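You operate a simulated robot arm through the tools that you are given. There is no shell and no other tool. Be economical: measure what you need, move in short steps, check, and stop when the job is done.

The job below is to be done with a simulated two-armed robot. You get a single attempt, and the scene is never put back.

## Task
Swap the jig's damper for the white one marked 5 SEC; drop the lid once.
Fine: old one in the FAULT tray, new one latched; raise by one press of UP, lever back to HOLD. Set down upright: blue damper, what you pick out.

Only the result counts: the job must be done as asked and must still hold three seconds after the hand-in. Knocking over, shifting, dropping, spilling or breaking anything else fails it. Lids that push on must go on centred and level and be pressed home; caps that screw on are set level and turned clockwise until they are tight.

## Robot
Two 7-joint arms with fingered hands on one trunk that stands fixed in place. Base frame: the origin is at the foot of the trunk, x ahead of it, y to its left, z up; the work surface is at about z = 80. Lengths are in cm, angles in degrees, forces in N, time in s.
The left shoulder is at [7, 16.9, 126.8], the right one opposite. With the tool pointing down near the work surface each hand reaches from about 10 to 64 cm from the base axis, measured 20 degrees to its own side. Payload 3.4 kg a hand.
The TCP of each hand is the grasp point between the finger pads, 2.3 cm short of the fingertips. In the tool frame z runs along the fingers and y along their closing line. Largest opening 11.6 cm; the body of the gripper starts 6.5 cm behind the TCP. The gripper is a hand of 4 fingers: y runs from the thumb to the fingers, the wrist lies at [0, 0, -21.1] in the tool frame, and closing takes about 1.5 s.
Orientation is that of the tool frame in the base frame, as a unit quaternion [x, y, z, w]. With the fingers straight down and closing along the base's y, the tool's x points along the base's -x, its y along +y and its z along -z.

## Interface
- The arms move only by the tool nudge_tool. It takes "left_increments", "right_increments" or both (then of equal length, played together; a hand with none holds still); each is a list of rows, each a list of 6 numbers: the shift along the tool's x, y, z in cm, then the turn, a rotation vector about the tool's x, y, z in degrees. In form: [[dx, dy, dz, wx, wy, wz], ...]. A call has 1 to 12 rows; each row shifts and turns the commanded pose from where the row before left it, along the tool's axes as they then stand. "left_fingers" and "right_fingers" are, for a hand that has rows, the opening, from 0 (shut) to 1 (fully open), set as the call begins (left out, the last holds). Each row takes 0.2 s and may step no farther than 5 cm and 8.6 degrees from the row before; otherwise, or with a gripper value out of range, the whole call is refused. A pose out of reach is approached as far as the arm can. The call stops where the force on the tool passes 60 N (or 10 N more than at its start, if that is more) or the arm is blocked; 0.2 s more then pass. Each finger travels about 15.3 cm/s and halts on what it meets, pressing with about 24 N; the grip force reading is that of the motor and also rises with nothing between the fingers. The clock runs only during rows and for 0.2 s after the last one: add rows that do not move to give the fingers time. The reply holds the time, the measured pose of the TCP, the force on the tool along the base axes, the opening and the grip force, in the units named above and with some noise, with the torque about the TCP (base axes, N m) and any sound that the robot's microphone picked up, and new pictures: "show" is both (left out), scene, wrist or none (wrist: the cameras of the hands that moved).
- Cameras (640 x 400 px; columns grow to the right, rows downward): "scene" is now at [11.99, 4.65, 149.01]; the picture's right is [0.56, -0.83, 0.00], its down [-0.53, -0.36, -0.76] and it looks along [0.63, 0.43, -0.64] (base axes); focal length 345 px, centre (320, 200). "left" rides on the left gripper at [-6.8, 0.1, -9] in its tool frame; the picture's right is [-0.01, -1.00, 0.00], its down [0.79, -0.01, -0.61] and it looks along [0.61, -0.01, 0.79] (tool axes); focal length 251 px, centre (320, 200). "right" rides on the right gripper at [6.9, 0.1, -9] in its tool frame; the picture's right is [-0.01, 1.00, 0.00], its down [-0.80, -0.01, -0.61] and it looks along [-0.61, -0.01, 0.80] (tool axes); focal length 251 px, centre (320, 200). There is no depth. A picture from a camera that has moved, and an enlarged one, comes with that camera's place and axes in the base frame and with its lens.
- move_column(by): slides the trunk up (or, below 0, down) by that many cm; the arms and the scene camera ride with it, the base frame stays. It gives what a move gives, with no picture.
- set_grasp(shape, hand): the hand has 4 fingers and takes this shape, open, in about a second: jaw (thumb against the fingers, like two jaws); tri (thumb and two fingers); tip (a fingertip pinch); poke (one finger out to press); point (the index stretched); flat (the hand flat); cup (the hand cupped); fist (a fist). The gripper value then closes the fingers along that shape, each until it touches; the sizes above hold for jaw. It gives what a move gives, with no picture.
- pan_tilt(pan, tilt): turns the head with the scene camera to pan (to the left, within 86 degrees either way) and tilt (down, from -29 to 69), counted from straight ahead of the robot. It gives what a move gives, and a new picture of the scene camera.
- zoom(camera, box): a new picture of the part [left, top, right, bottom] of that camera's present view, enlarged. It takes no simulated time.
- sign_off(): hands the job in; it is judged then, once.

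Go step by step. Nothing tells you positions but the pictures and the camera data: compare them with the known pose of the tool, close in by small moves and look again before you grip or let go. The budget is 120 turns and 200 pictures, counting those below and the enlarged ones. Unless the task says otherwise, let go and move clear before handing in, and close with one line.

The tools are called after ">>>" as name(argument=value, ...) on one line, values as JSON. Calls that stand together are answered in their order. nudge_tool: Moves the arms, as the interface text tells. Its arguments: {"type":"object","properties":{"left_increments":{"type":"array"},"left_fingers":{"type":"number"},"right_increments":{"type":"array"},"right_fingers":{"type":"number"},"show":{"type":"string","enum":["both","scene","wrist","none"]}},"required":[]} The other tools are called the same way: move_column (by) slides the trunk up or down; set_grasp (shape, hand) gives the hand a shape; pan_tilt (pan, tilt) turns the head that bears the scene camera; zoom (camera, box) takes an enlarged picture of a part of a camera's view; sign_off () hands the job in.

At the start:

```text
time_s: 0.0
left_tcp_pos: [31.78, 47.09, 124.33]
left_tool_rot: [0.0, 1.0, 0.001, 0.0]
left_contact_force: [0.7, 0.1, -0.7]
left_torque: [-0.04, 0.03, 0.03]
left_gripper_width: 11.59
left_gripper_force: 0.0
left_shape: jaw
right_tcp_pos: [40.89, 3.67, 125.71]
right_tool_rot: [0.0, 1.0, 0.0, 0.0]
right_contact_force: [-0.9, 0.2, -0.1]
right_torque: [-0.05, -0.04, -0.01]
right_gripper_width: 11.6
right_gripper_force: 0.1
right_shape: jaw
trunk travel left (down, up): [-77.5, 16.5]
head pan, tilt: [34.3, 40.1]
```

scene: 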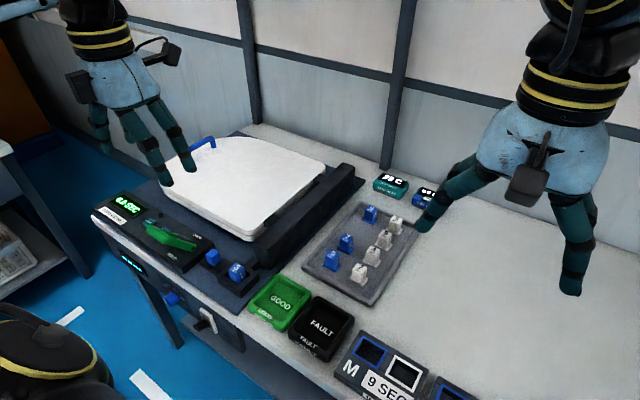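
right: 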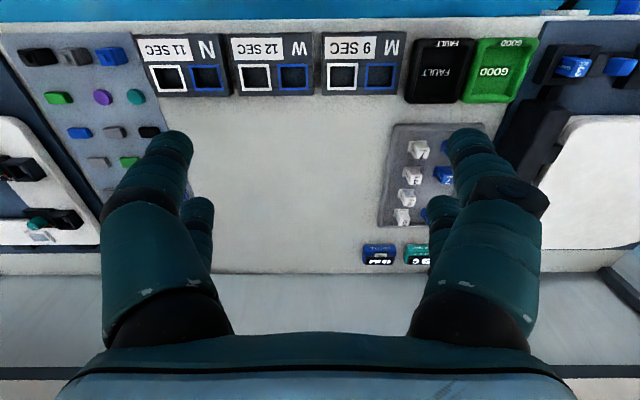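
left: 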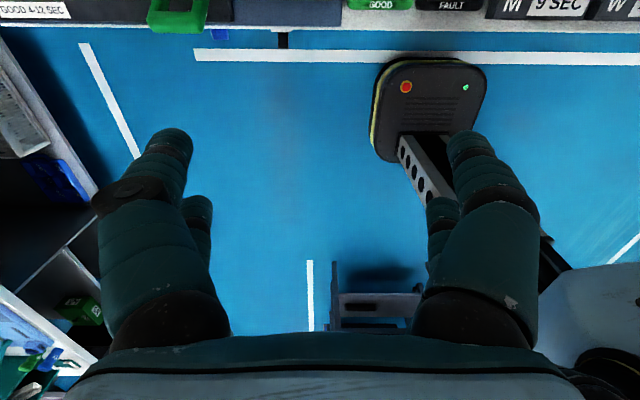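

I see a jig with a white lid, a display, a damper (blue, "3"?) fitted at the side, a tray of blue/white dampers, and GOOD/FAULT trays. I'll enlarge the details first.

>>> zoom(camera="scene", box=[80, 180, 280, 305])

>>> zoom(camera="scene", box=[290, 170, 450, 300])

>>> zoom(camera="scene", box=[80, 240, 320, 390])

>>> pan_tilt(pan=34, tilt=60)

```text
3.20 times, centred on (180, 242) of scene
camera zoom: at [11.99, 4.65, 149.01], right [0.56, -0.83, 0.0], down [-0.53, -0.36, -0.76], along [0.63, 0.43, -0.64], focal length 1104 px, centre (768, 64)
```

zoom: 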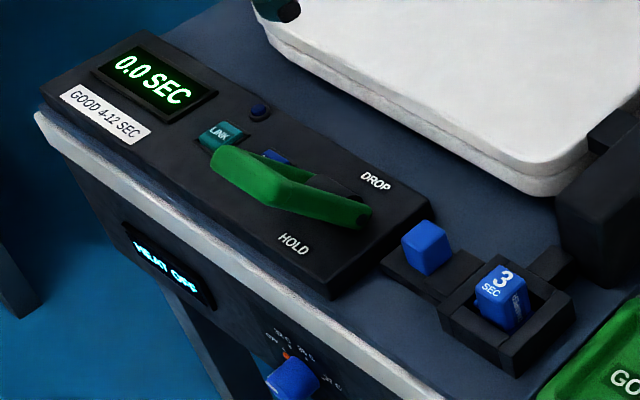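

```text
3.08 times, centred on (370, 235) of scene
camera zoom: at [11.99, 4.65, 149.01], right [0.56, -0.83, 0.0], down [-0.53, -0.36, -0.76], along [0.63, 0.43, -0.64], focal length 1062 px, centre (166, 92)
```

zoom: 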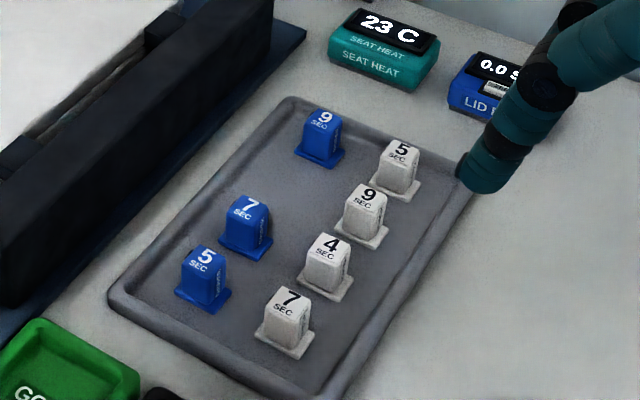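

```text
2.67 times, centred on (200, 315) of scene
camera zoom: at [11.99, 4.65, 149.01], right [0.56, -0.83, 0.0], down [-0.53, -0.36, -0.76], along [0.63, 0.43, -0.64], focal length 920 px, centre (640, -107)
```

zoom: 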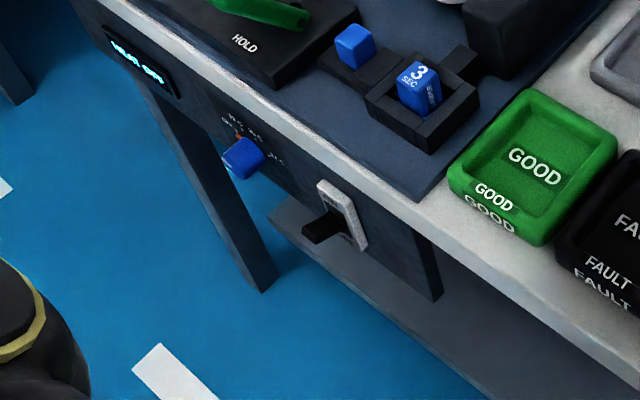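

```text
time_s: 0.8
left_tcp_pos: [31.93, 47.16, 124.4]
left_tool_rot: [0.001, 1.0, -0.001, 0.0]
left_contact_force: [1.2, -0.3, 0.1]
left_torque: [-0.01, 0.03, 0.01]
left_gripper_width: 11.59
left_gripper_force: 0.0
left_shape: jaw
right_tcp_pos: [40.86, 3.7, 125.76]
right_tool_rot: [0.0, 1.0, 0.0, 0.0]
right_contact_force: [1.2, 0.0, -0.2]
right_torque: [0.0, -0.03, 0.03]
right_gripper_width: 11.61
right_gripper_force: 0.0
right_shape: jaw
trunk travel left (down, up): [-77.5, 16.5]
head pan, tilt: [34.0, 60.0]
camera scene: at [10.5, 3.59, 146.36], right [0.56, -0.83, 0.0], down [-0.72, -0.48, -0.5], along [0.41, 0.28, -0.87], focal length 345 px, centre (320, 200)
```

scene: 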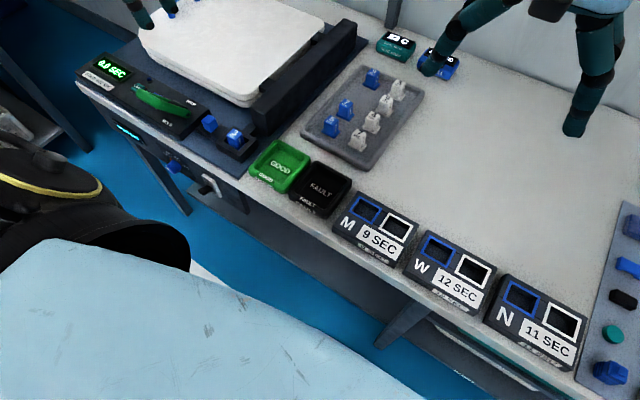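

I see the socket with blue "3 SEC", a blue cube (perhaps latch) beside it, a green lever between DROP and HOLD and the lid. I'll find UP and the status displays.

>>> pan_tilt(pan=45, tilt=42)

>>> zoom(camera="scene", box=[160, 180, 340, 292])

>>> zoom(camera="scene", box=[180, 220, 280, 282])

```text
time_s: 1.6
left_tcp_pos: [31.74, 47.11, 124.4]
left_tool_rot: [0.0, 1.0, 0.0, 0.001]
left_contact_force: [-0.5, 0.4, -0.3]
left_torque: [0.01, 0.01, -0.01]
left_gripper_width: 11.59
left_gripper_force: 0.0
left_shape: jaw
right_tcp_pos: [40.78, 3.71, 125.68]
right_tool_rot: [0.0, 1.0, 0.0, 0.0]
right_contact_force: [0.5, -0.1, 0.4]
right_torque: [0.03, -0.04, 0.0]
right_gripper_width: 11.58
right_gripper_force: 0.0
right_shape: jaw
trunk travel left (down, up): [-77.5, 16.5]
head pan, tilt: [45.0, 42.0]
camera scene: at [10.88, 5.77, 148.72], right [0.71, -0.71, 0.0], down [-0.47, -0.47, -0.74], along [0.53, 0.52, -0.67], focal length 345 px, centre (320, 200)
```

scene: 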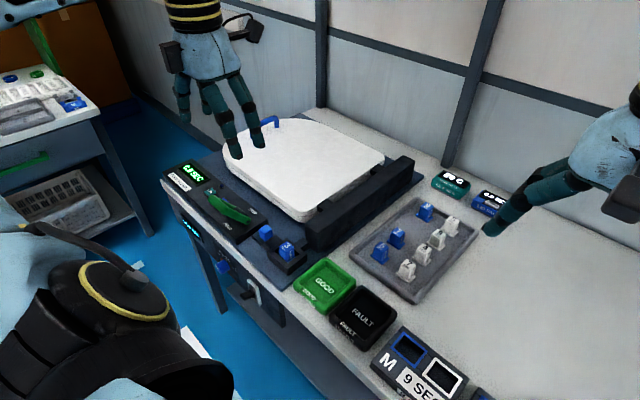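

```text
3.56 times, centred on (250, 236) of scene
camera zoom: at [10.88, 5.77, 148.72], right [0.71, -0.71, 0.0], down [-0.47, -0.47, -0.74], along [0.53, 0.52, -0.67], focal length 1227 px, centre (569, 72)
```

zoom: 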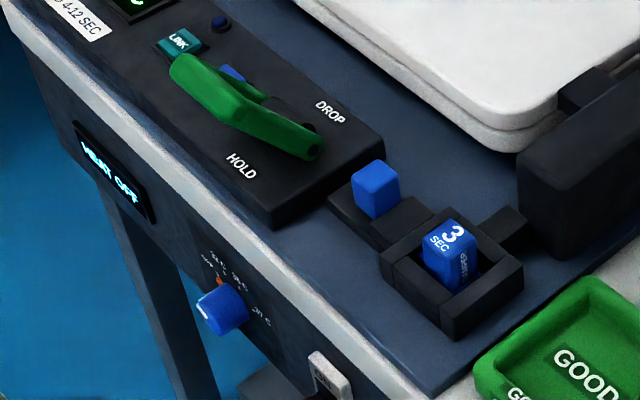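

```text
6.40 times, centred on (230, 251) of scene
camera zoom: at [10.88, 5.77, 148.72], right [0.71, -0.71, 0.0], down [-0.47, -0.47, -0.74], along [0.53, 0.52, -0.67], focal length 2209 px, centre (896, -126)
```

zoom: 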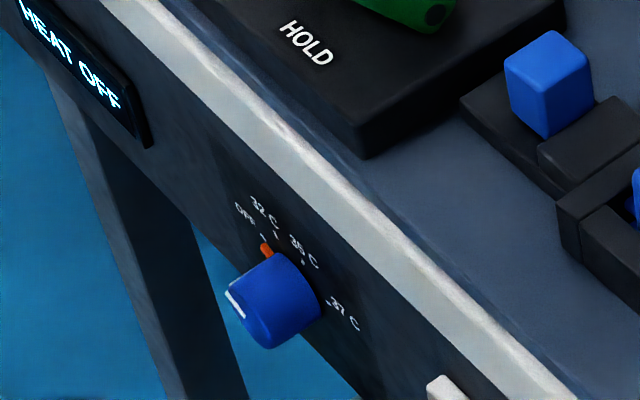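

The blue cube looks like the knob of a sliding latch bolt into the socket. I'll look at the rocker, behind the lever, and the readouts at the back.

>>> zoom(camera="scene", box=[160, 160, 260, 222])

>>> zoom(camera="scene", box=[220, 260, 300, 310])

>>> zoom(camera="scene", box=[420, 160, 520, 222])

>>> zoom(camera="left", box=[0, 0, 320, 60])

```text
6.40 times, centred on (210, 191) of scene
camera zoom: at [10.88, 5.77, 148.72], right [0.71, -0.71, 0.0], down [-0.47, -0.47, -0.74], along [0.53, 0.52, -0.67], focal length 2209 px, centre (1024, 258)
```

zoom: 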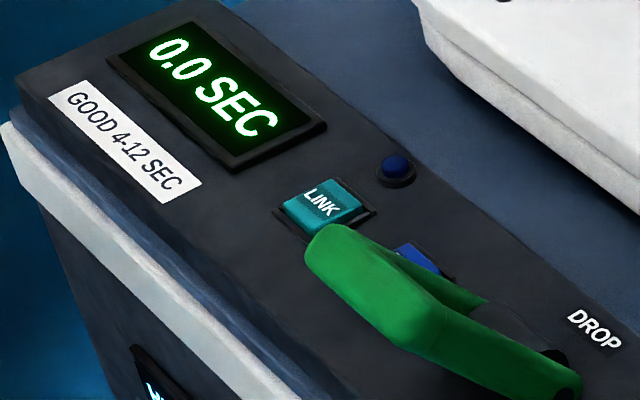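

```text
8.00 times, centred on (260, 285) of scene
camera zoom: at [10.88, 5.77, 148.72], right [0.71, -0.71, 0.0], down [-0.47, -0.47, -0.74], along [0.53, 0.52, -0.67], focal length 2761 px, centre (800, -480)
```

zoom: 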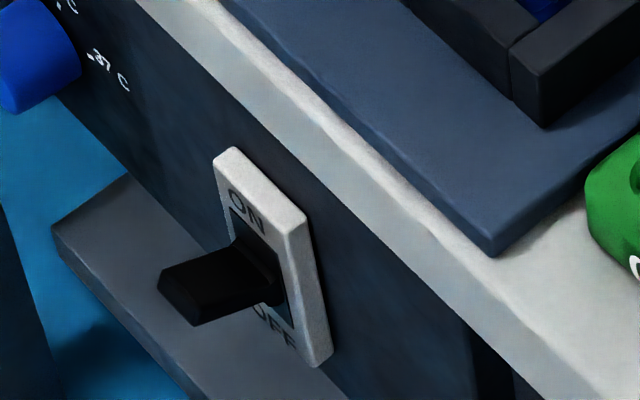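

```text
6.40 times, centred on (470, 191) of scene
camera zoom: at [10.88, 5.77, 148.72], right [0.71, -0.71, 0.0], down [-0.47, -0.47, -0.74], along [0.53, 0.52, -0.67], focal length 2209 px, centre (-640, 258)
```

zoom: 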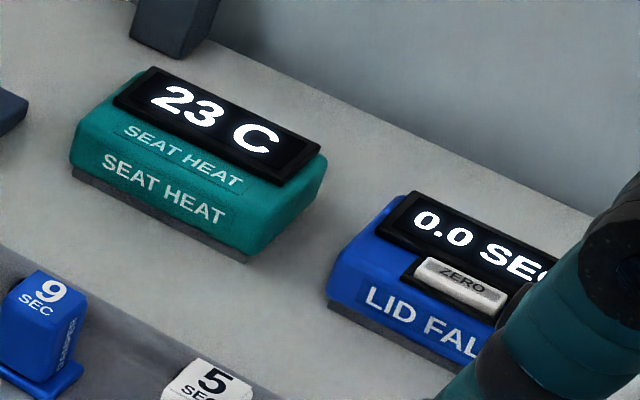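

```text
2.00 times, centred on (160, 30) of left
camera zoom: at [38.68, 47.08, 133.3], right [0.01, -1.0, 0.0], down [-0.79, -0.01, 0.61], along [-0.61, -0.01, -0.79], focal length 503 px, centre (640, 540)
```

zoom: 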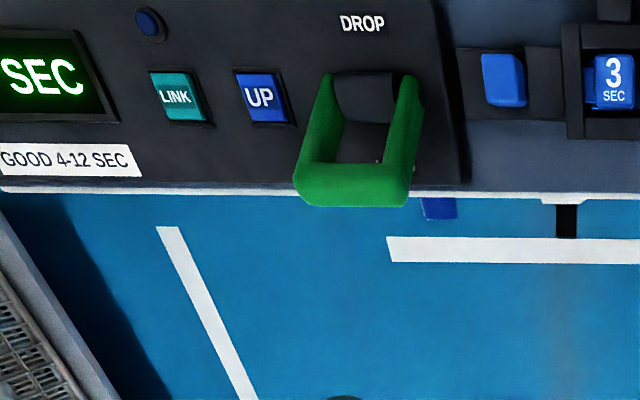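

UP (blue), LINK (teal) and the U-shaped lever are on the console, with the lever at HOLD. I'll move the left hand over the jig for a close-up of latch and socket.

>>> nudge_tool(left_increments=[[-3.2, 1, 2, 0, 0, 0], [-3.2, 1, 2, 0, 0, 0], [-3.2, 1, 2, 0, 0, 0], [-3.2, 1, 2, 0, 0, 0], [-3.2, 1, 2, 0, 0, 0], [-3.2, 1, 2, 0, 0, 0], [-3.2, 1, 2, 0, 0, 0]], show="both")

>>> zoom(camera="left", box=[200, 60, 460, 222])

```text
time_s: 3.2
left_tcp_pos: [54.69, 53.9, 110.13]
left_tool_rot: [0.001, 1.0, 0.0, -0.001]
left_contact_force: [0.3, -1.1, 0.0]
left_torque: [0.0, 0.02, -0.03]
left_gripper_width: 11.57
left_gripper_force: 0.2
left_shape: jaw
right_tcp_pos: [41.21, 3.68, 125.65]
right_tool_rot: [0.0, 1.0, 0.0, -0.002]
right_contact_force: [0.1, 0.3, -0.3]
right_torque: [-0.01, 0.03, 0.0]
right_gripper_width: 11.57
right_gripper_force: 0.0
right_shape: jaw
trunk travel left (down, up): [-77.5, 16.5]
head pan, tilt: [45.0, 42.0]
camera scene: at [11.22, 5.77, 148.7], right [0.71, -0.71, 0.0], down [-0.47, -0.47, -0.74], along [0.52, 0.53, -0.67], focal length 345 px, centre (320, 200)
camera left: at [61.53, 53.91, 119.13], right [0.01, -1.0, 0.0], down [-0.79, -0.01, 0.61], along [-0.61, 0.0, -0.79], focal length 251 px, centre (320, 200)
```

scene: 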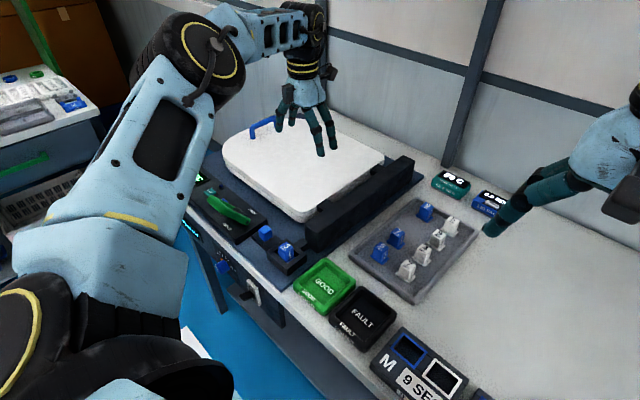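
left: 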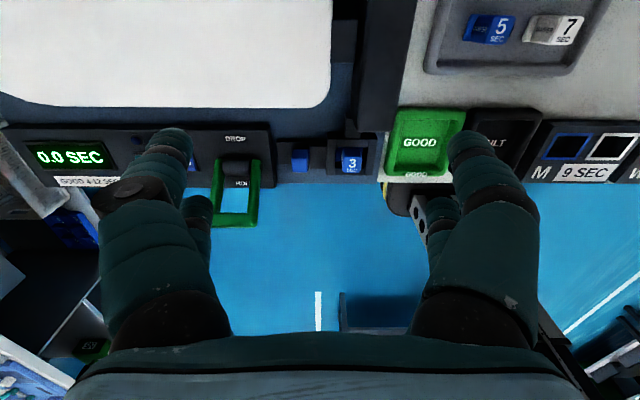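

```text
2.46 times, centred on (330, 141) of left
camera zoom: at [61.53, 53.91, 119.13], right [0.01, -1.0, 0.0], down [-0.79, -0.01, 0.61], along [-0.61, 0.0, -0.79], focal length 619 px, centre (295, 345)
```

zoom: 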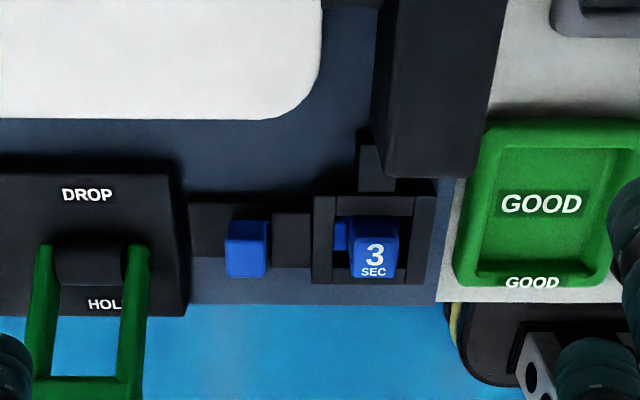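

Damper top is near (42.8, 49.1, 85.7); the bolt knob is near y≈57 and seems to slide along y. I'll zoom for wall height and bolt details.

>>> zoom(camera="left", box=[270, 130, 390, 205])

>>> zoom(camera="scene", box=[245, 215, 325, 265])

>>> zoom(camera="scene", box=[390, 195, 470, 245])

```text
5.33 times, centred on (330, 168) of left
camera zoom: at [61.53, 53.91, 119.13], right [0.01, -1.0, 0.0], down [-0.79, -0.01, 0.61], along [-0.61, 0.0, -0.79], focal length 1341 px, centre (267, 373)
```

zoom: 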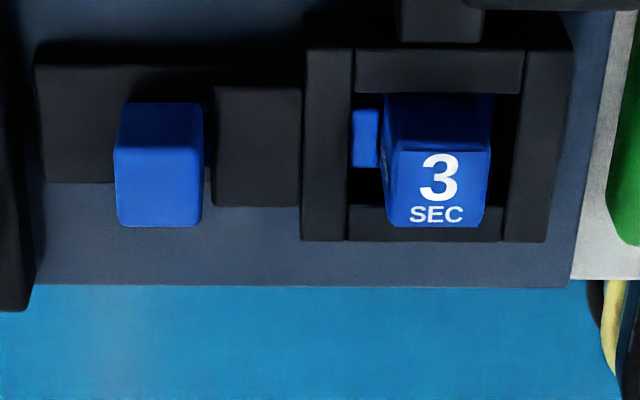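

```text
8.00 times, centred on (285, 240) of scene
camera zoom: at [11.22, 5.77, 148.7], right [0.71, -0.71, 0.0], down [-0.47, -0.47, -0.74], along [0.52, 0.53, -0.67], focal length 2761 px, centre (600, -120)
```

zoom: 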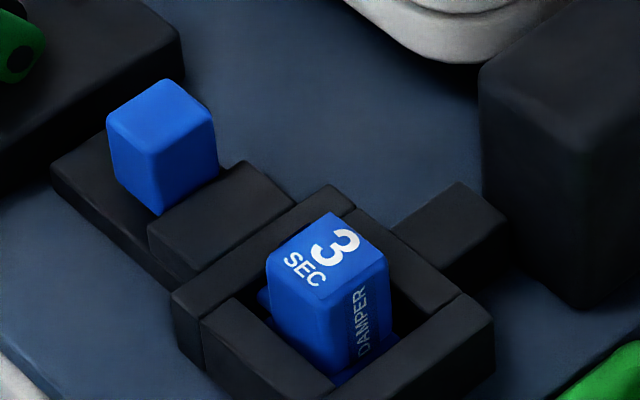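

```text
8.00 times, centred on (430, 220) of scene
camera zoom: at [11.22, 5.77, 148.7], right [0.71, -0.71, 0.0], down [-0.47, -0.47, -0.74], along [0.52, 0.53, -0.67], focal length 2761 px, centre (-560, 40)
```

zoom: 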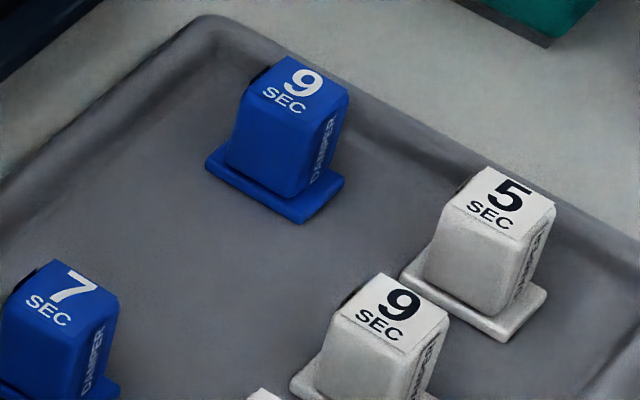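

The bolt's blue tongue overlaps the damper flange from the +y side; wall top ≈83.7, cap top ≈85.7. I want to see how the fingers look closed before gripping, in the air here.

>>> nudge_tool(left_increments=[[0, 0, 0, 0, 0, 0], [0, 0, 0, 0, 0, 0], [0, 0, 0, 0, 0, 0], [0, 0, 0, 0, 0, 0]], left_fingers=0.25, show="wrist")

>>> zoom(camera="scene", box=[250, 60, 370, 135])

```text
time_s: 4.2
left_tcp_pos: [54.19, 54.02, 110.39]
left_tool_rot: [0.0, 1.0, 0.0, 0.0]
left_contact_force: [-1.2, 0.0, 0.4]
left_torque: [0.0, 0.01, 0.01]
left_gripper_width: 2.96
left_gripper_force: 0.1
left_shape: jaw
right_tcp_pos: [40.8, 3.81, 125.76]
right_tool_rot: [-0.001, 1.0, 0.0, 0.0]
right_contact_force: [0.5, 0.2, -0.4]
right_torque: [0.0, 0.0, -0.02]
right_gripper_width: 11.62
right_gripper_force: 0.0
right_shape: jaw
trunk travel left (down, up): [-77.5, 16.5]
head pan, tilt: [45.0, 42.0]
camera left: at [61.19, 53.97, 119.29], right [0.01, -1.0, 0.0], down [-0.8, -0.01, 0.61], along [-0.61, -0.01, -0.8], focal length 251 px, centre (320, 200)
```

left: 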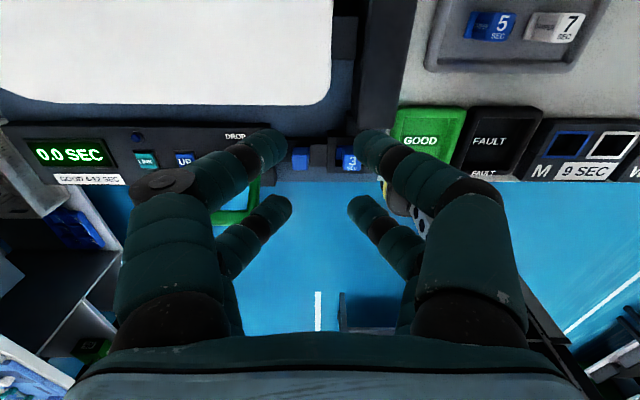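

```text
5.33 times, centred on (310, 98) of scene
camera zoom: at [10.85, 5.77, 148.73], right [0.71, -0.71, 0.0], down [-0.47, -0.47, -0.74], along [0.53, 0.53, -0.67], focal length 1840 px, centre (373, 747)
```

zoom: 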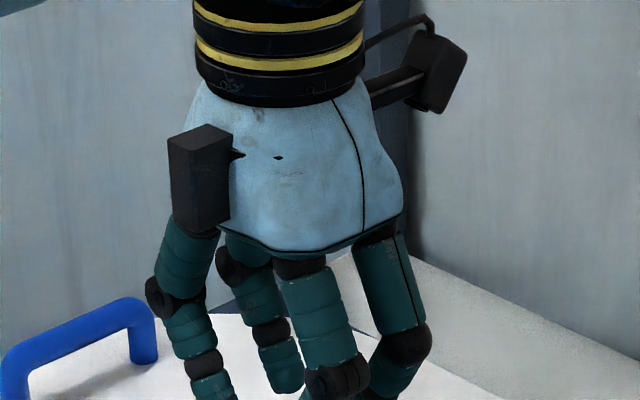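

In jaw shape there are two fingers per side spaced apart. I'll try the "tip" pinch shape and look at it.

>>> set_grasp(hand="left", shape="tip")

>>> nudge_tool(left_increments=[[0, 0, 0, 0, 0, 0], [0, 0, 0, 0, 0, 0], [0, 0, 0, 0, 0, 0], [0, 0, 0, 0, 0, 0]], left_fingers=0.4, show="wrist")

>>> zoom(camera="scene", box=[250, 60, 370, 165])

```text
time_s: 5.1
left_tcp_pos: [54.32, 54.01, 110.23]
left_tool_rot: [0.001, 1.0, 0.0, 0.0]
left_contact_force: [-0.4, 0.0, 0.0]
left_torque: [0.0, 0.0, -0.03]
left_gripper_width: 11.59
left_gripper_force: 0.1
left_shape: tip
right_tcp_pos: [40.81, 3.66, 125.7]
right_tool_rot: [0.0, 1.0, 0.0, 0.0]
right_contact_force: [0.7, 0.1, -0.3]
right_torque: [-0.01, -0.01, -0.02]
right_gripper_width: 11.58
right_gripper_force: 0.0
right_shape: jaw
trunk travel left (down, up): [-77.5, 16.5]
head pan, tilt: [45.0, 42.0]
```

```text
time_s: 6.1
left_tcp_pos: [54.38, 53.91, 110.31]
left_tool_rot: [0.0, 1.0, 0.0, -0.001]
left_contact_force: [0.4, 0.4, 0.4]
left_torque: [-0.05, -0.01, 0.02]
left_gripper_width: 4.68
left_gripper_force: 0.1
left_shape: tip
right_tcp_pos: [40.75, 3.74, 125.75]
right_tool_rot: [0.001, 1.0, 0.0, 0.001]
right_contact_force: [0.0, 0.3, -0.2]
right_torque: [-0.02, 0.0, 0.03]
right_gripper_width: 11.58
right_gripper_force: 0.0
right_shape: jaw
trunk travel left (down, up): [-77.5, 16.5]
head pan, tilt: [45.0, 42.0]
camera left: at [61.22, 53.98, 119.26], right [0.01, -1.0, 0.0], down [-0.79, -0.01, 0.61], along [-0.61, -0.01, -0.79], focal length 251 px, centre (320, 200)
```

left: 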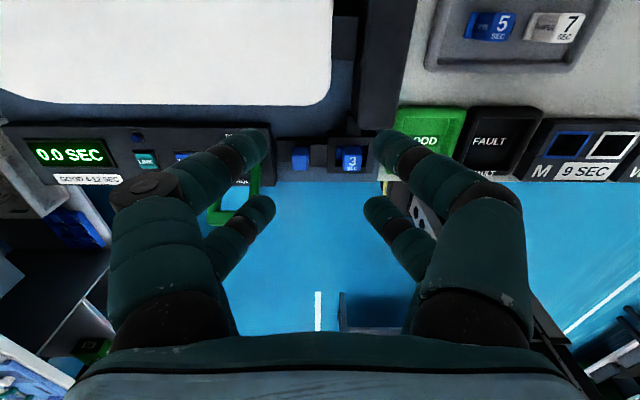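

```text
3.81 times, centred on (310, 112) of scene
camera zoom: at [10.89, 5.78, 148.73], right [0.71, -0.71, 0.0], down [-0.47, -0.47, -0.74], along [0.53, 0.53, -0.67], focal length 1315 px, centre (358, 533)
```

zoom: 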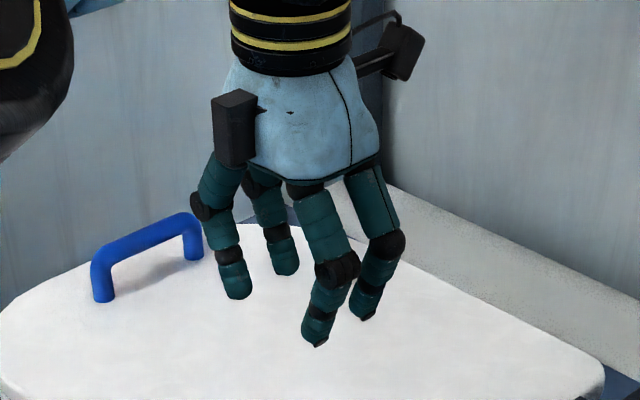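

The fingertips still look like two spaced pairs. Checking "tri".

>>> set_grasp(hand="left", shape="tri")

>>> nudge_tool(left_increments=[[0, 0, 0, 0, 0, 0], [0, 0, 0, 0, 0, 0], [0, 0, 0, 0, 0, 0], [0, 0, 0, 0, 0, 0]], left_fingers=0.25, show="wrist")

>>> zoom(camera="scene", box=[250, 60, 370, 165])

```text
time_s: 7.0
left_tcp_pos: [54.22, 54.05, 110.34]
left_tool_rot: [0.0, 1.0, 0.0, 0.0]
left_contact_force: [0.3, -0.3, -0.3]
left_torque: [0.01, 0.0, 0.0]
left_gripper_width: 11.62
left_gripper_force: 0.1
left_shape: tri
right_tcp_pos: [40.92, 3.66, 125.61]
right_tool_rot: [0.0, 1.0, 0.0, 0.0]
right_contact_force: [-0.5, -0.3, 0.2]
right_torque: [0.0, 0.0, 0.02]
right_gripper_width: 11.59
right_gripper_force: 0.2
right_shape: jaw
trunk travel left (down, up): [-77.5, 16.5]
head pan, tilt: [45.0, 42.0]
```

```text
time_s: 8.0
left_tcp_pos: [54.3, 53.97, 110.19]
left_tool_rot: [0.0, 1.0, 0.001, 0.001]
left_contact_force: [0.4, 0.0, 0.0]
left_torque: [0.0, 0.01, 0.02]
left_gripper_width: 2.96
left_gripper_force: 0.2
left_shape: tri
right_tcp_pos: [40.9, 3.66, 125.65]
right_tool_rot: [0.0, 1.0, 0.0, -0.001]
right_contact_force: [0.1, 0.3, 0.6]
right_torque: [-0.01, -0.01, 0.0]
right_gripper_width: 11.58
right_gripper_force: 0.0
right_shape: jaw
trunk travel left (down, up): [-77.5, 16.5]
head pan, tilt: [45.0, 42.0]
camera left: at [61.22, 53.98, 119.26], right [0.01, -1.0, 0.0], down [-0.79, -0.01, 0.61], along [-0.61, -0.01, -0.79], focal length 251 px, centre (320, 200)
```

left: 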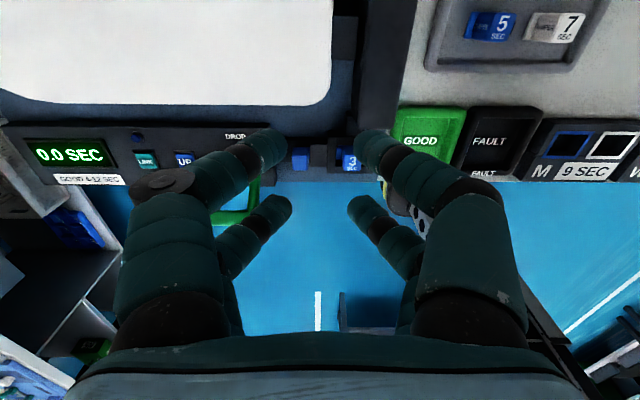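

```text
3.81 times, centred on (310, 112) of scene
camera zoom: at [10.89, 5.78, 148.73], right [0.71, -0.71, 0.0], down [-0.47, -0.47, -0.74], along [0.53, 0.53, -0.67], focal length 1315 px, centre (358, 533)
```

zoom: 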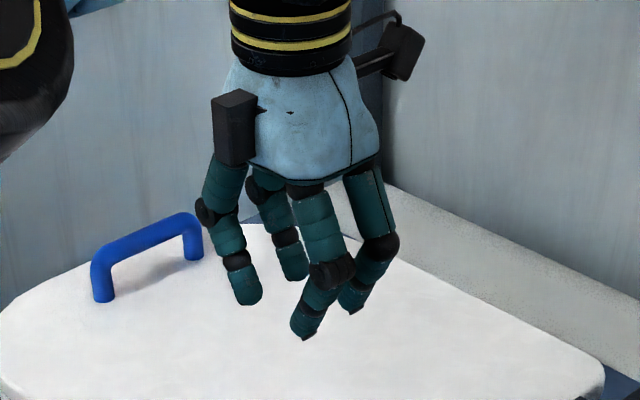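

The drawn fingers look the same in every shape, so I'll go back to jaw and trust the stated pad geometry. The bolt knob is at about (42.5, 57.1), top 86; I'll move over it and yaw 90° so that I close along x.

>>> set_grasp(hand="left", shape="jaw")

>>> nudge_tool(left_increments=[[4, 1, 0, 0, 0, 0], [4, 1, 0, 0, 0, 0], [3.8, 1.1, 0, 0, 0, 0], [0, 0, 0, 0, 0, 8.4], [0, 0, 0, 0, 0, 8.4], [0, 0, 0, 0, 0, 8.4], [0, 0, 0, 0, 0, 8.4], [0, 0, 0, 0, 0, 8.4], [0, 0, 0, 0, 0, 8.4]], left_fingers=0.45, show="none")

>>> nudge_tool(left_increments=[[0, 0, 0, 0, 0, 8.4], [0, 0, 0, 0, 0, 8.4], [0, 0, 0, 0, 0, 8.4], [0, 0, 0, 0, 0, 8.4], [0, 0, 0, 0, 0, 6], [0, 0, 0, 0, 0, 0]], show="both")

```text
time_s: 8.9
left_tcp_pos: [54.34, 53.94, 110.33]
left_tool_rot: [0.0, 1.0, 0.0, 0.0]
left_contact_force: [0.7, 0.4, -0.2]
left_torque: [0.01, -0.01, 0.0]
left_gripper_width: 11.61
left_gripper_force: 0.1
left_shape: jaw
right_tcp_pos: [40.88, 3.78, 125.75]
right_tool_rot: [0.0, 1.0, 0.001, 0.0]
right_contact_force: [0.8, 0.1, 0.8]
right_torque: [0.01, 0.01, -0.02]
right_gripper_width: 11.6
right_gripper_force: 0.1
right_shape: jaw
trunk travel left (down, up): [-77.5, 16.5]
head pan, tilt: [45.0, 42.0]
```

```text
time_s: 10.9
left_tcp_pos: [42.33, 57.15, 110.35]
left_tool_rot: [0.427, 0.904, 0.0, 0.0]
left_contact_force: [0.0, 0.3, 0.3]
left_torque: [0.01, 0.02, -0.03]
left_gripper_width: 5.28
left_gripper_force: 0.0
left_shape: jaw
right_tcp_pos: [40.82, 3.76, 125.73]
right_tool_rot: [0.0, 1.0, 0.0, 0.0]
right_contact_force: [0.3, 0.1, -0.1]
right_torque: [-0.02, 0.0, 0.02]
right_gripper_width: 11.58
right_gripper_force: 0.0
right_shape: jaw
trunk travel left (down, up): [-77.5, 16.5]
head pan, tilt: [45.0, 42.0]
```

```text
time_s: 12.3
left_tcp_pos: [42.38, 49.73, 109.0]
left_tool_rot: [0.706, 0.708, 0.002, -0.001]
left_contact_force: [0.6, -1.1, 0.5]
left_torque: [-0.02, 0.0, 0.0]
left_gripper_width: 5.25
left_gripper_force: 0.0
left_shape: jaw
left hand out of reach, approached as far as the arm can: row 3, 4, 5
right_tcp_pos: [40.88, 3.74, 125.73]
right_tool_rot: [0.0, 1.0, -0.001, -0.001]
right_contact_force: [0.1, 0.5, 0.1]
right_torque: [0.0, 0.04, 0.01]
right_gripper_width: 11.6
right_gripper_force: 0.1
right_shape: jaw
trunk travel left (down, up): [-77.5, 16.5]
head pan, tilt: [45.0, 42.0]
camera scene: at [10.92, 5.79, 148.73], right [0.71, -0.71, 0.0], down [-0.47, -0.47, -0.74], along [0.53, 0.53, -0.67], focal length 345 px, centre (320, 200)
camera left: at [42.6, 42.79, 117.96], right [-1.0, -0.01, 0.0], down [-0.01, 0.79, 0.61], along [-0.01, 0.61, -0.79], focal length 251 px, centre (320, 200)
```

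scene: 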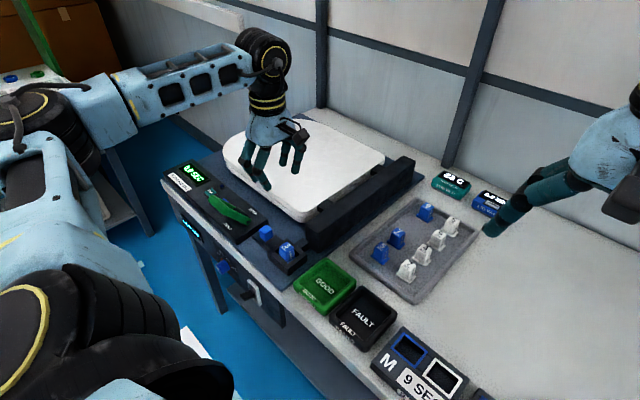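
left: 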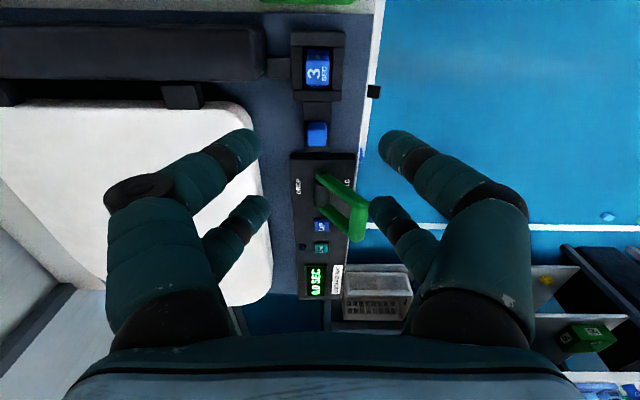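

Yaw +90 runs into a reach limit for this arm. I'll turn back and try the other way.

>>> nudge_tool(left_increments=[[0, 0, 0, 0, 0, -8.4], [0, 0, 0, 0, 0, -8.4], [0, 0, 0, 0, 0, -8.4], [0, 0, 0, 0, 0, -8.4], [0, 0, 0, 0, 0, -8.4], [0, 0, 0, 0, 0, -8.4], [0, 0, 0, 0, 0, -8.4], [0, 0, 0, 0, 0, -8.4], [0, 0, 0, 0, 0, -8.4], [0, 0, 0, 0, 0, -8.4], [0, 0, 0, 0, 0, -6]], show="none")

>>> nudge_tool(left_increments=[[0, 0, 0, 0, 0, -8.4], [0, 0, 0, 0, 0, -8.4], [0, 0, 0, 0, 0, -8.4], [0, 0, 0, 0, 0, -8.4], [0, 0, 0, 0, 0, -8.4], [0, 0, 0, 0, 0, -8.4], [0, 0, 0, 0, 0, -8.4], [0, 0, 0, 0, 0, -8.4], [0, 0, 0, 0, 0, -8.4], [0, 0, 0, 0, 0, -8.4], [0, 0, 0, 0, 0, -6]], show="both")

```text
time_s: 14.7
left_tcp_pos: [42.65, 49.65, 109.14]
left_tool_rot: [-0.001, 1.0, -0.001, 0.0]
left_contact_force: [0.8, -0.3, -0.3]
left_torque: [0.03, -0.01, 0.02]
left_gripper_width: 5.25
left_gripper_force: 0.1
left_shape: jaw
right_tcp_pos: [40.82, 3.64, 125.65]
right_tool_rot: [-0.001, 1.0, -0.001, 0.0]
right_contact_force: [0.1, 0.3, 0.4]
right_torque: [0.03, 0.0, 0.01]
right_gripper_width: 11.6
right_gripper_force: 0.1
right_shape: jaw
trunk travel left (down, up): [-77.5, 16.5]
head pan, tilt: [45.0, 42.0]
```

```text
time_s: 17.1
left_tcp_pos: [42.36, 49.71, 109.06]
left_tool_rot: [0.709, -0.706, 0.0, 0.001]
left_contact_force: [0.5, 0.3, 0.4]
left_torque: [-0.04, 0.01, 0.01]
left_gripper_width: 5.28
left_gripper_force: 0.1
left_shape: jaw
right_tcp_pos: [40.9, 3.72, 125.71]
right_tool_rot: [0.0, 1.0, 0.0, 0.0]
right_contact_force: [0.0, 0.1, -0.4]
right_torque: [-0.03, 0.0, 0.01]
right_gripper_width: 11.58
right_gripper_force: 0.2
right_shape: jaw
trunk travel left (down, up): [-77.5, 16.5]
head pan, tilt: [45.0, 42.0]
camera scene: at [10.89, 5.77, 148.73], right [0.71, -0.71, 0.0], down [-0.47, -0.47, -0.74], along [0.53, 0.53, -0.67], focal length 345 px, centre (320, 200)
camera left: at [42.41, 56.5, 118.02], right [1.0, 0.01, 0.0], down [0.01, -0.79, 0.61], along [0.01, -0.61, -0.79], focal length 251 px, centre (320, 200)
```

scene: 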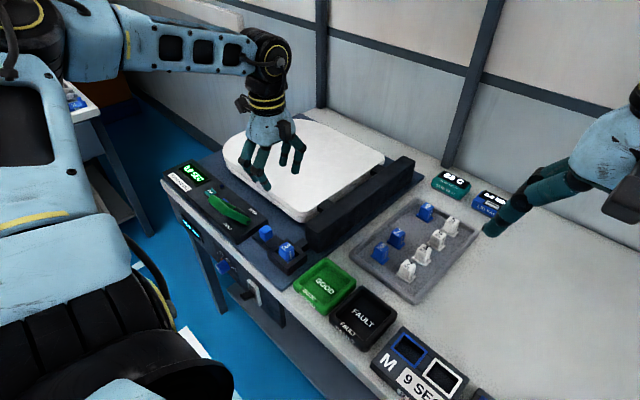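
left: 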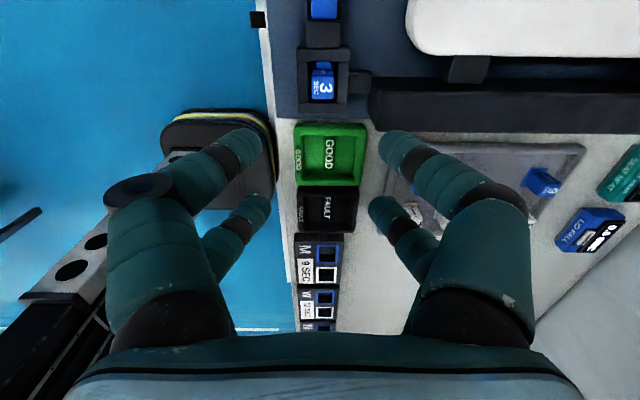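

Yaw −90 is reachable. Now tool x = −y, tool y = −x; I'll go over the knob and partway down.

>>> nudge_tool(left_increments=[[-3.7, 0, 2, 0, 0, 0], [-3.7, 0, 3, 0, 0, 0], [0, 0, 4, 0, 0, 0], [0, 0, 4, 0, 0, 0], [0, 0, 2, 0, 0, 0]], show="both")

>>> zoom(camera="scene", box=[210, 160, 330, 280])

```text
time_s: 18.3
left_tcp_pos: [42.59, 57.16, 94.06]
left_tool_rot: [-0.707, 0.707, 0.0, 0.0]
left_contact_force: [-0.2, 0.6, -0.3]
left_torque: [0.01, 0.01, 0.02]
left_gripper_width: 5.27
left_gripper_force: 0.0
left_shape: jaw
right_tcp_pos: [40.92, 3.79, 125.62]
right_tool_rot: [0.0, 1.0, 0.0, 0.0]
right_contact_force: [0.6, -0.3, -0.2]
right_torque: [0.0, 0.01, -0.02]
right_gripper_width: 11.61
right_gripper_force: 0.1
right_shape: jaw
trunk travel left (down, up): [-77.5, 16.5]
head pan, tilt: [45.0, 42.0]
camera scene: at [10.91, 5.85, 148.73], right [0.71, -0.71, 0.0], down [-0.47, -0.47, -0.74], along [0.53, 0.53, -0.67], focal length 345 px, centre (320, 200)
camera left: at [42.54, 63.92, 102.95], right [1.0, 0.01, 0.0], down [0.01, -0.79, 0.61], along [0.01, -0.61, -0.79], focal length 251 px, centre (320, 200)
```

scene: 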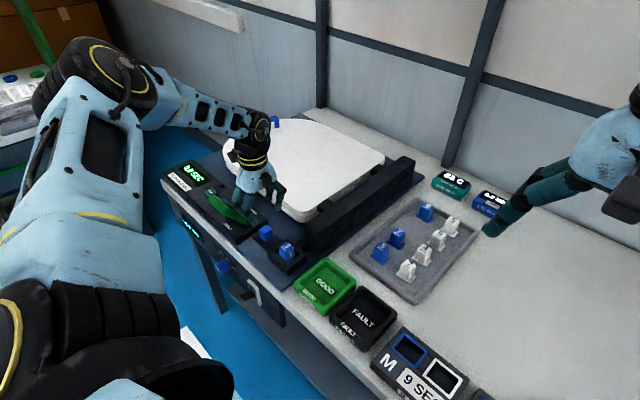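
left: 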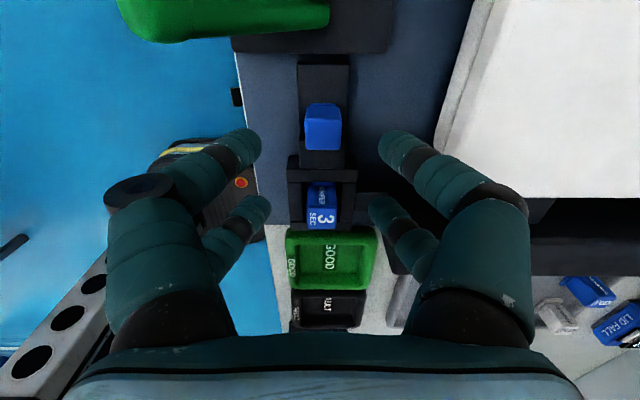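

```text
3.33 times, centred on (270, 220) of scene
camera zoom: at [10.91, 5.85, 148.73], right [0.71, -0.71, 0.0], down [-0.47, -0.47, -0.74], along [0.53, 0.53, -0.67], focal length 1150 px, centre (487, 133)
```

zoom: 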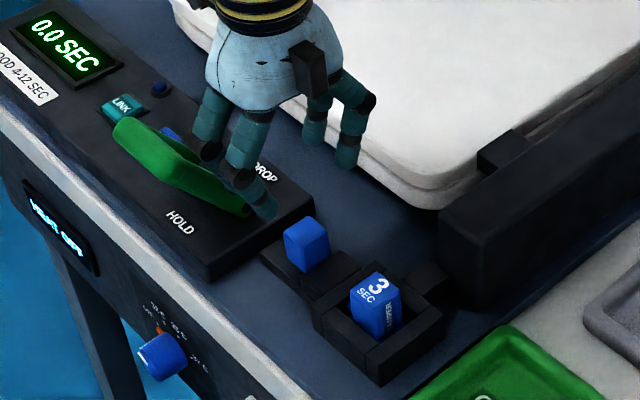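

The knob is at about (42.8, 56.9). I'll descend slightly toward its −y side, tips staying above guide block, then close on it.

>>> nudge_tool(left_increments=[[0.8, -0.1, 2.5, 0, 0, 0], [0, 0, 2.5, 0, 0, 0], [0, 0, 2.2, 0, 0, 0], [0, 0, 0, 0, 0, 0]], show="both")

>>> zoom(camera="scene", box=[220, 180, 320, 280])

```text
time_s: 19.3
left_tcp_pos: [42.73, 56.36, 88.97]
left_tool_rot: [0.707, -0.707, 0.0, 0.0]
left_contact_force: [0.4, 0.0, -0.2]
left_torque: [-0.01, -0.06, -0.04]
left_gripper_width: 5.27
left_gripper_force: 0.1
left_shape: jaw
left hand out of reach, approached as far as the arm can: row 3
right_tcp_pos: [40.81, 3.74, 125.78]
right_tool_rot: [0.001, 1.0, 0.0, 0.001]
right_contact_force: [-0.7, 0.8, 0.1]
right_torque: [0.04, 0.04, -0.05]
right_gripper_width: 11.6
right_gripper_force: 0.0
right_shape: jaw
trunk travel left (down, up): [-77.5, 16.5]
head pan, tilt: [45.0, 42.0]
camera scene: at [10.84, 5.82, 148.73], right [0.71, -0.71, 0.0], down [-0.47, -0.47, -0.74], along [0.53, 0.53, -0.67], focal length 345 px, centre (320, 200)
camera left: at [42.72, 63.08, 97.91], right [1.0, 0.01, 0.0], down [0.01, -0.8, 0.61], along [0.01, -0.61, -0.8], focal length 251 px, centre (320, 200)
```

scene: 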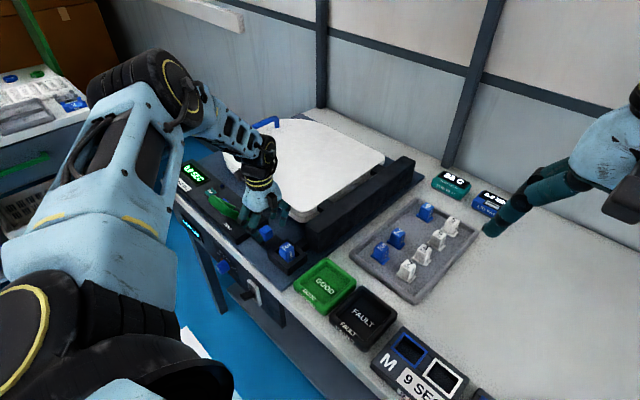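
left: 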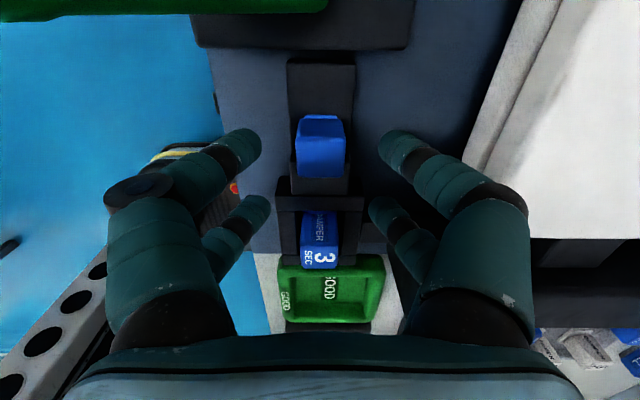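

```text
4.00 times, centred on (270, 230) of scene
camera zoom: at [10.84, 5.82, 148.73], right [0.71, -0.71, 0.0], down [-0.47, -0.47, -0.74], along [0.53, 0.53, -0.67], focal length 1380 px, centre (520, 80)
```

zoom: 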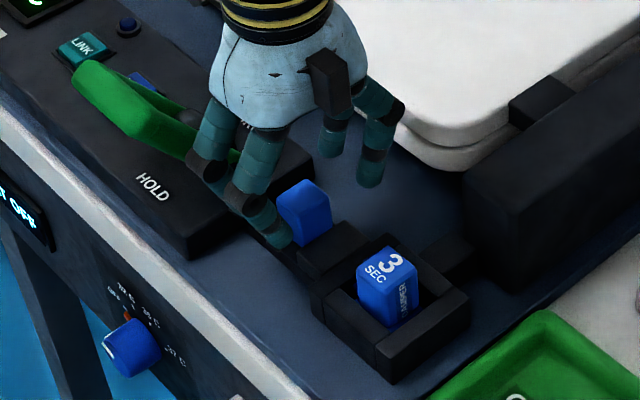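

Slightly out of reach; I'll raise the hand and lower the trunk for more reach.

>>> nudge_tool(left_increments=[[0, 0, -5, 0, 0, 0], [0, 0, -5, 0, 0, 0], [0, 0, -5, 0, 0, 0]], show="none")

>>> move_column(by=-13)

>>> zoom(camera="left", box=[220, 80, 420, 205])

>>> zoom(camera="scene", box=[0, 0, 640, 400])

```text
time_s: 20.1
left_tcp_pos: [42.37, 56.09, 104.21]
left_tool_rot: [-0.707, 0.707, 0.0, 0.0]
left_contact_force: [0.2, 0.5, 0.0]
left_torque: [-0.01, 0.0, -0.01]
left_gripper_width: 5.27
left_gripper_force: 0.1
left_shape: jaw
right_tcp_pos: [40.82, 3.66, 125.69]
right_tool_rot: [0.0, 1.0, 0.001, 0.0]
right_contact_force: [0.5, 0.7, -0.1]
right_torque: [0.02, 0.02, 0.0]
right_gripper_width: 11.6
right_gripper_force: 0.0
right_shape: jaw
trunk travel left (down, up): [-77.5, 16.5]
head pan, tilt: [45.0, 42.0]
```

```text
time_s: 21.7
left_tcp_pos: [42.31, 56.15, 91.03]
left_tool_rot: [-0.707, 0.708, 0.0, 0.0]
left_contact_force: [-0.3, -0.7, 0.4]
left_torque: [0.01, -0.04, -0.01]
left_gripper_width: 5.25
left_gripper_force: 0.1
left_shape: jaw
right_tcp_pos: [40.83, 3.6, 112.7]
right_tool_rot: [0.0, 1.0, -0.001, -0.001]
right_contact_force: [0.5, -0.4, -0.2]
right_torque: [0.02, 0.0, -0.01]
right_gripper_width: 11.57
right_gripper_force: 0.0
right_shape: jaw
trunk travel left (down, up): [-64.5, 29.5]
head pan, tilt: [45.0, 42.0]
```

```text
3.20 times, centred on (320, 142) of left
camera zoom: at [42.37, 62.95, 100.17], right [1.0, 0.01, 0.0], down [0.01, -0.8, 0.61], along [0.01, -0.61, -0.8], focal length 805 px, centre (320, 384)
```

zoom: 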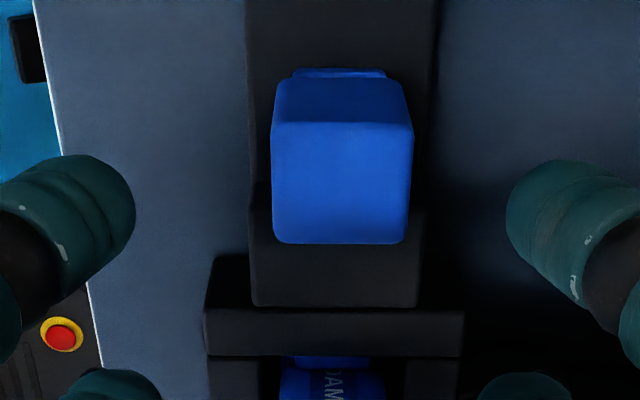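

```text
1.00 times, centred on (320, 200) of scene (not enlarged: the box is as wide or as high as the picture)
camera zoom: at [10.87, 5.77, 135.74], right [0.71, -0.71, 0.0], down [-0.47, -0.47, -0.74], along [0.53, 0.53, -0.67], focal length 345 px, centre (320, 200)
```

zoom: 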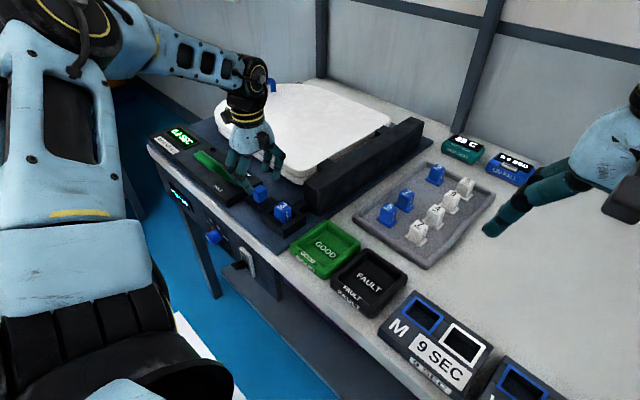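

Now descend onto the knob and close.

>>> nudge_tool(left_increments=[[-0.2, -0.5, 2.2, 0, 0, 0], [0, 0, 2.1, 0, 0, 0], [0, 0, 0, 0, 0, 0]], show="none")

>>> nudge_tool(left_increments=[[0, 0, 0, 0, 0, 0], [0, 0, 0, 0, 0, 0], [0, 0, 0, 0, 0, 0], [0, 0, 0, 0, 0, 0], [0, 0, 0, 0, 0, 0]], left_fingers=0.0, show="both")

>>> zoom(camera="scene", box=[220, 160, 320, 240])

```text
time_s: 22.5
left_tcp_pos: [43.11, 56.51, 86.95]
left_tool_rot: [0.707, -0.707, 0.001, 0.001]
left_contact_force: [0.1, 0.0, 0.1]
left_torque: [0.03, -0.03, 0.0]
left_gripper_width: 5.24
left_gripper_force: 0.1
left_shape: jaw
right_tcp_pos: [40.82, 3.46, 112.74]
right_tool_rot: [0.0, 1.0, 0.0, 0.0]
right_contact_force: [-0.3, 0.4, 0.4]
right_torque: [-0.03, 0.01, 0.05]
right_gripper_width: 11.61
right_gripper_force: 0.0
right_shape: jaw
trunk travel left (down, up): [-64.5, 29.5]
head pan, tilt: [45.0, 42.0]
```

```text
time_s: 23.7
left_tcp_pos: [43.07, 56.76, 86.71]
left_tool_rot: [-0.706, 0.708, 0.0, -0.001]
left_contact_force: [-6.2, 17.7, 1.8]
left_torque: [0.19, 0.09, 0.03]
left_gripper_width: 0.0
left_gripper_force: 23.9
left_shape: jaw
right_tcp_pos: [40.68, 4.04, 112.69]
right_tool_rot: [0.0, 1.0, -0.002, -0.001]
right_contact_force: [0.4, 0.5, 0.5]
right_torque: [0.01, 0.02, 0.02]
right_gripper_width: 11.57
right_gripper_force: 0.0
right_shape: jaw
trunk travel left (down, up): [-64.5, 29.5]
head pan, tilt: [45.0, 42.0]
camera scene: at [10.7, 6.19, 135.73], right [0.71, -0.71, 0.0], down [-0.47, -0.48, -0.74], along [0.53, 0.52, -0.67], focal length 345 px, centre (320, 200)
camera left: at [42.99, 63.52, 95.74], right [1.0, 0.01, 0.0], down [0.01, -0.79, 0.61], along [0.01, -0.61, -0.79], focal length 251 px, centre (320, 200)
```

scene: 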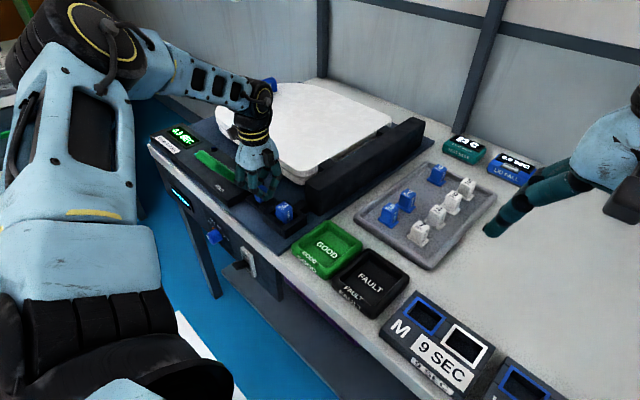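
left: 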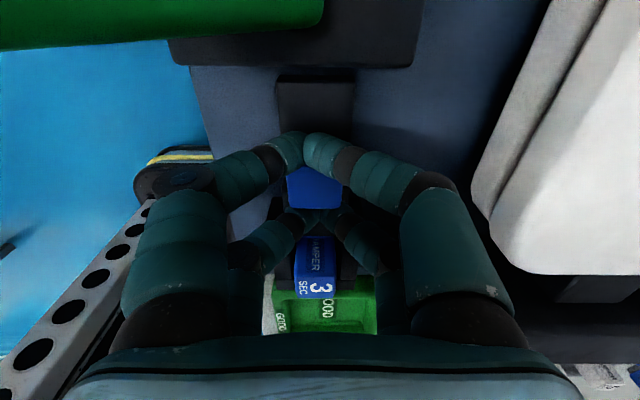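

```text
5.00 times, centred on (270, 200) of scene
camera zoom: at [10.7, 6.19, 135.73], right [0.71, -0.71, 0.0], down [-0.47, -0.48, -0.74], along [0.53, 0.52, -0.67], focal length 1726 px, centre (570, 200)
```

zoom: 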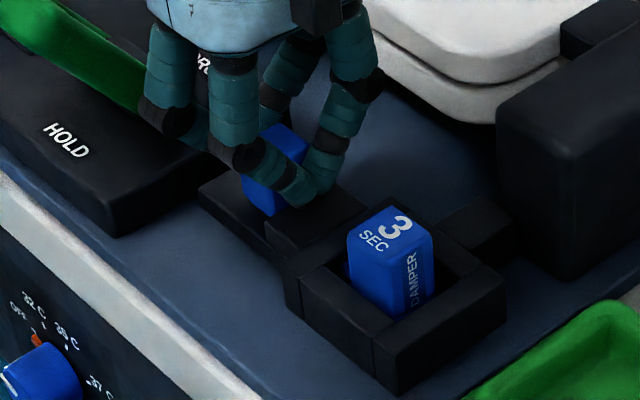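

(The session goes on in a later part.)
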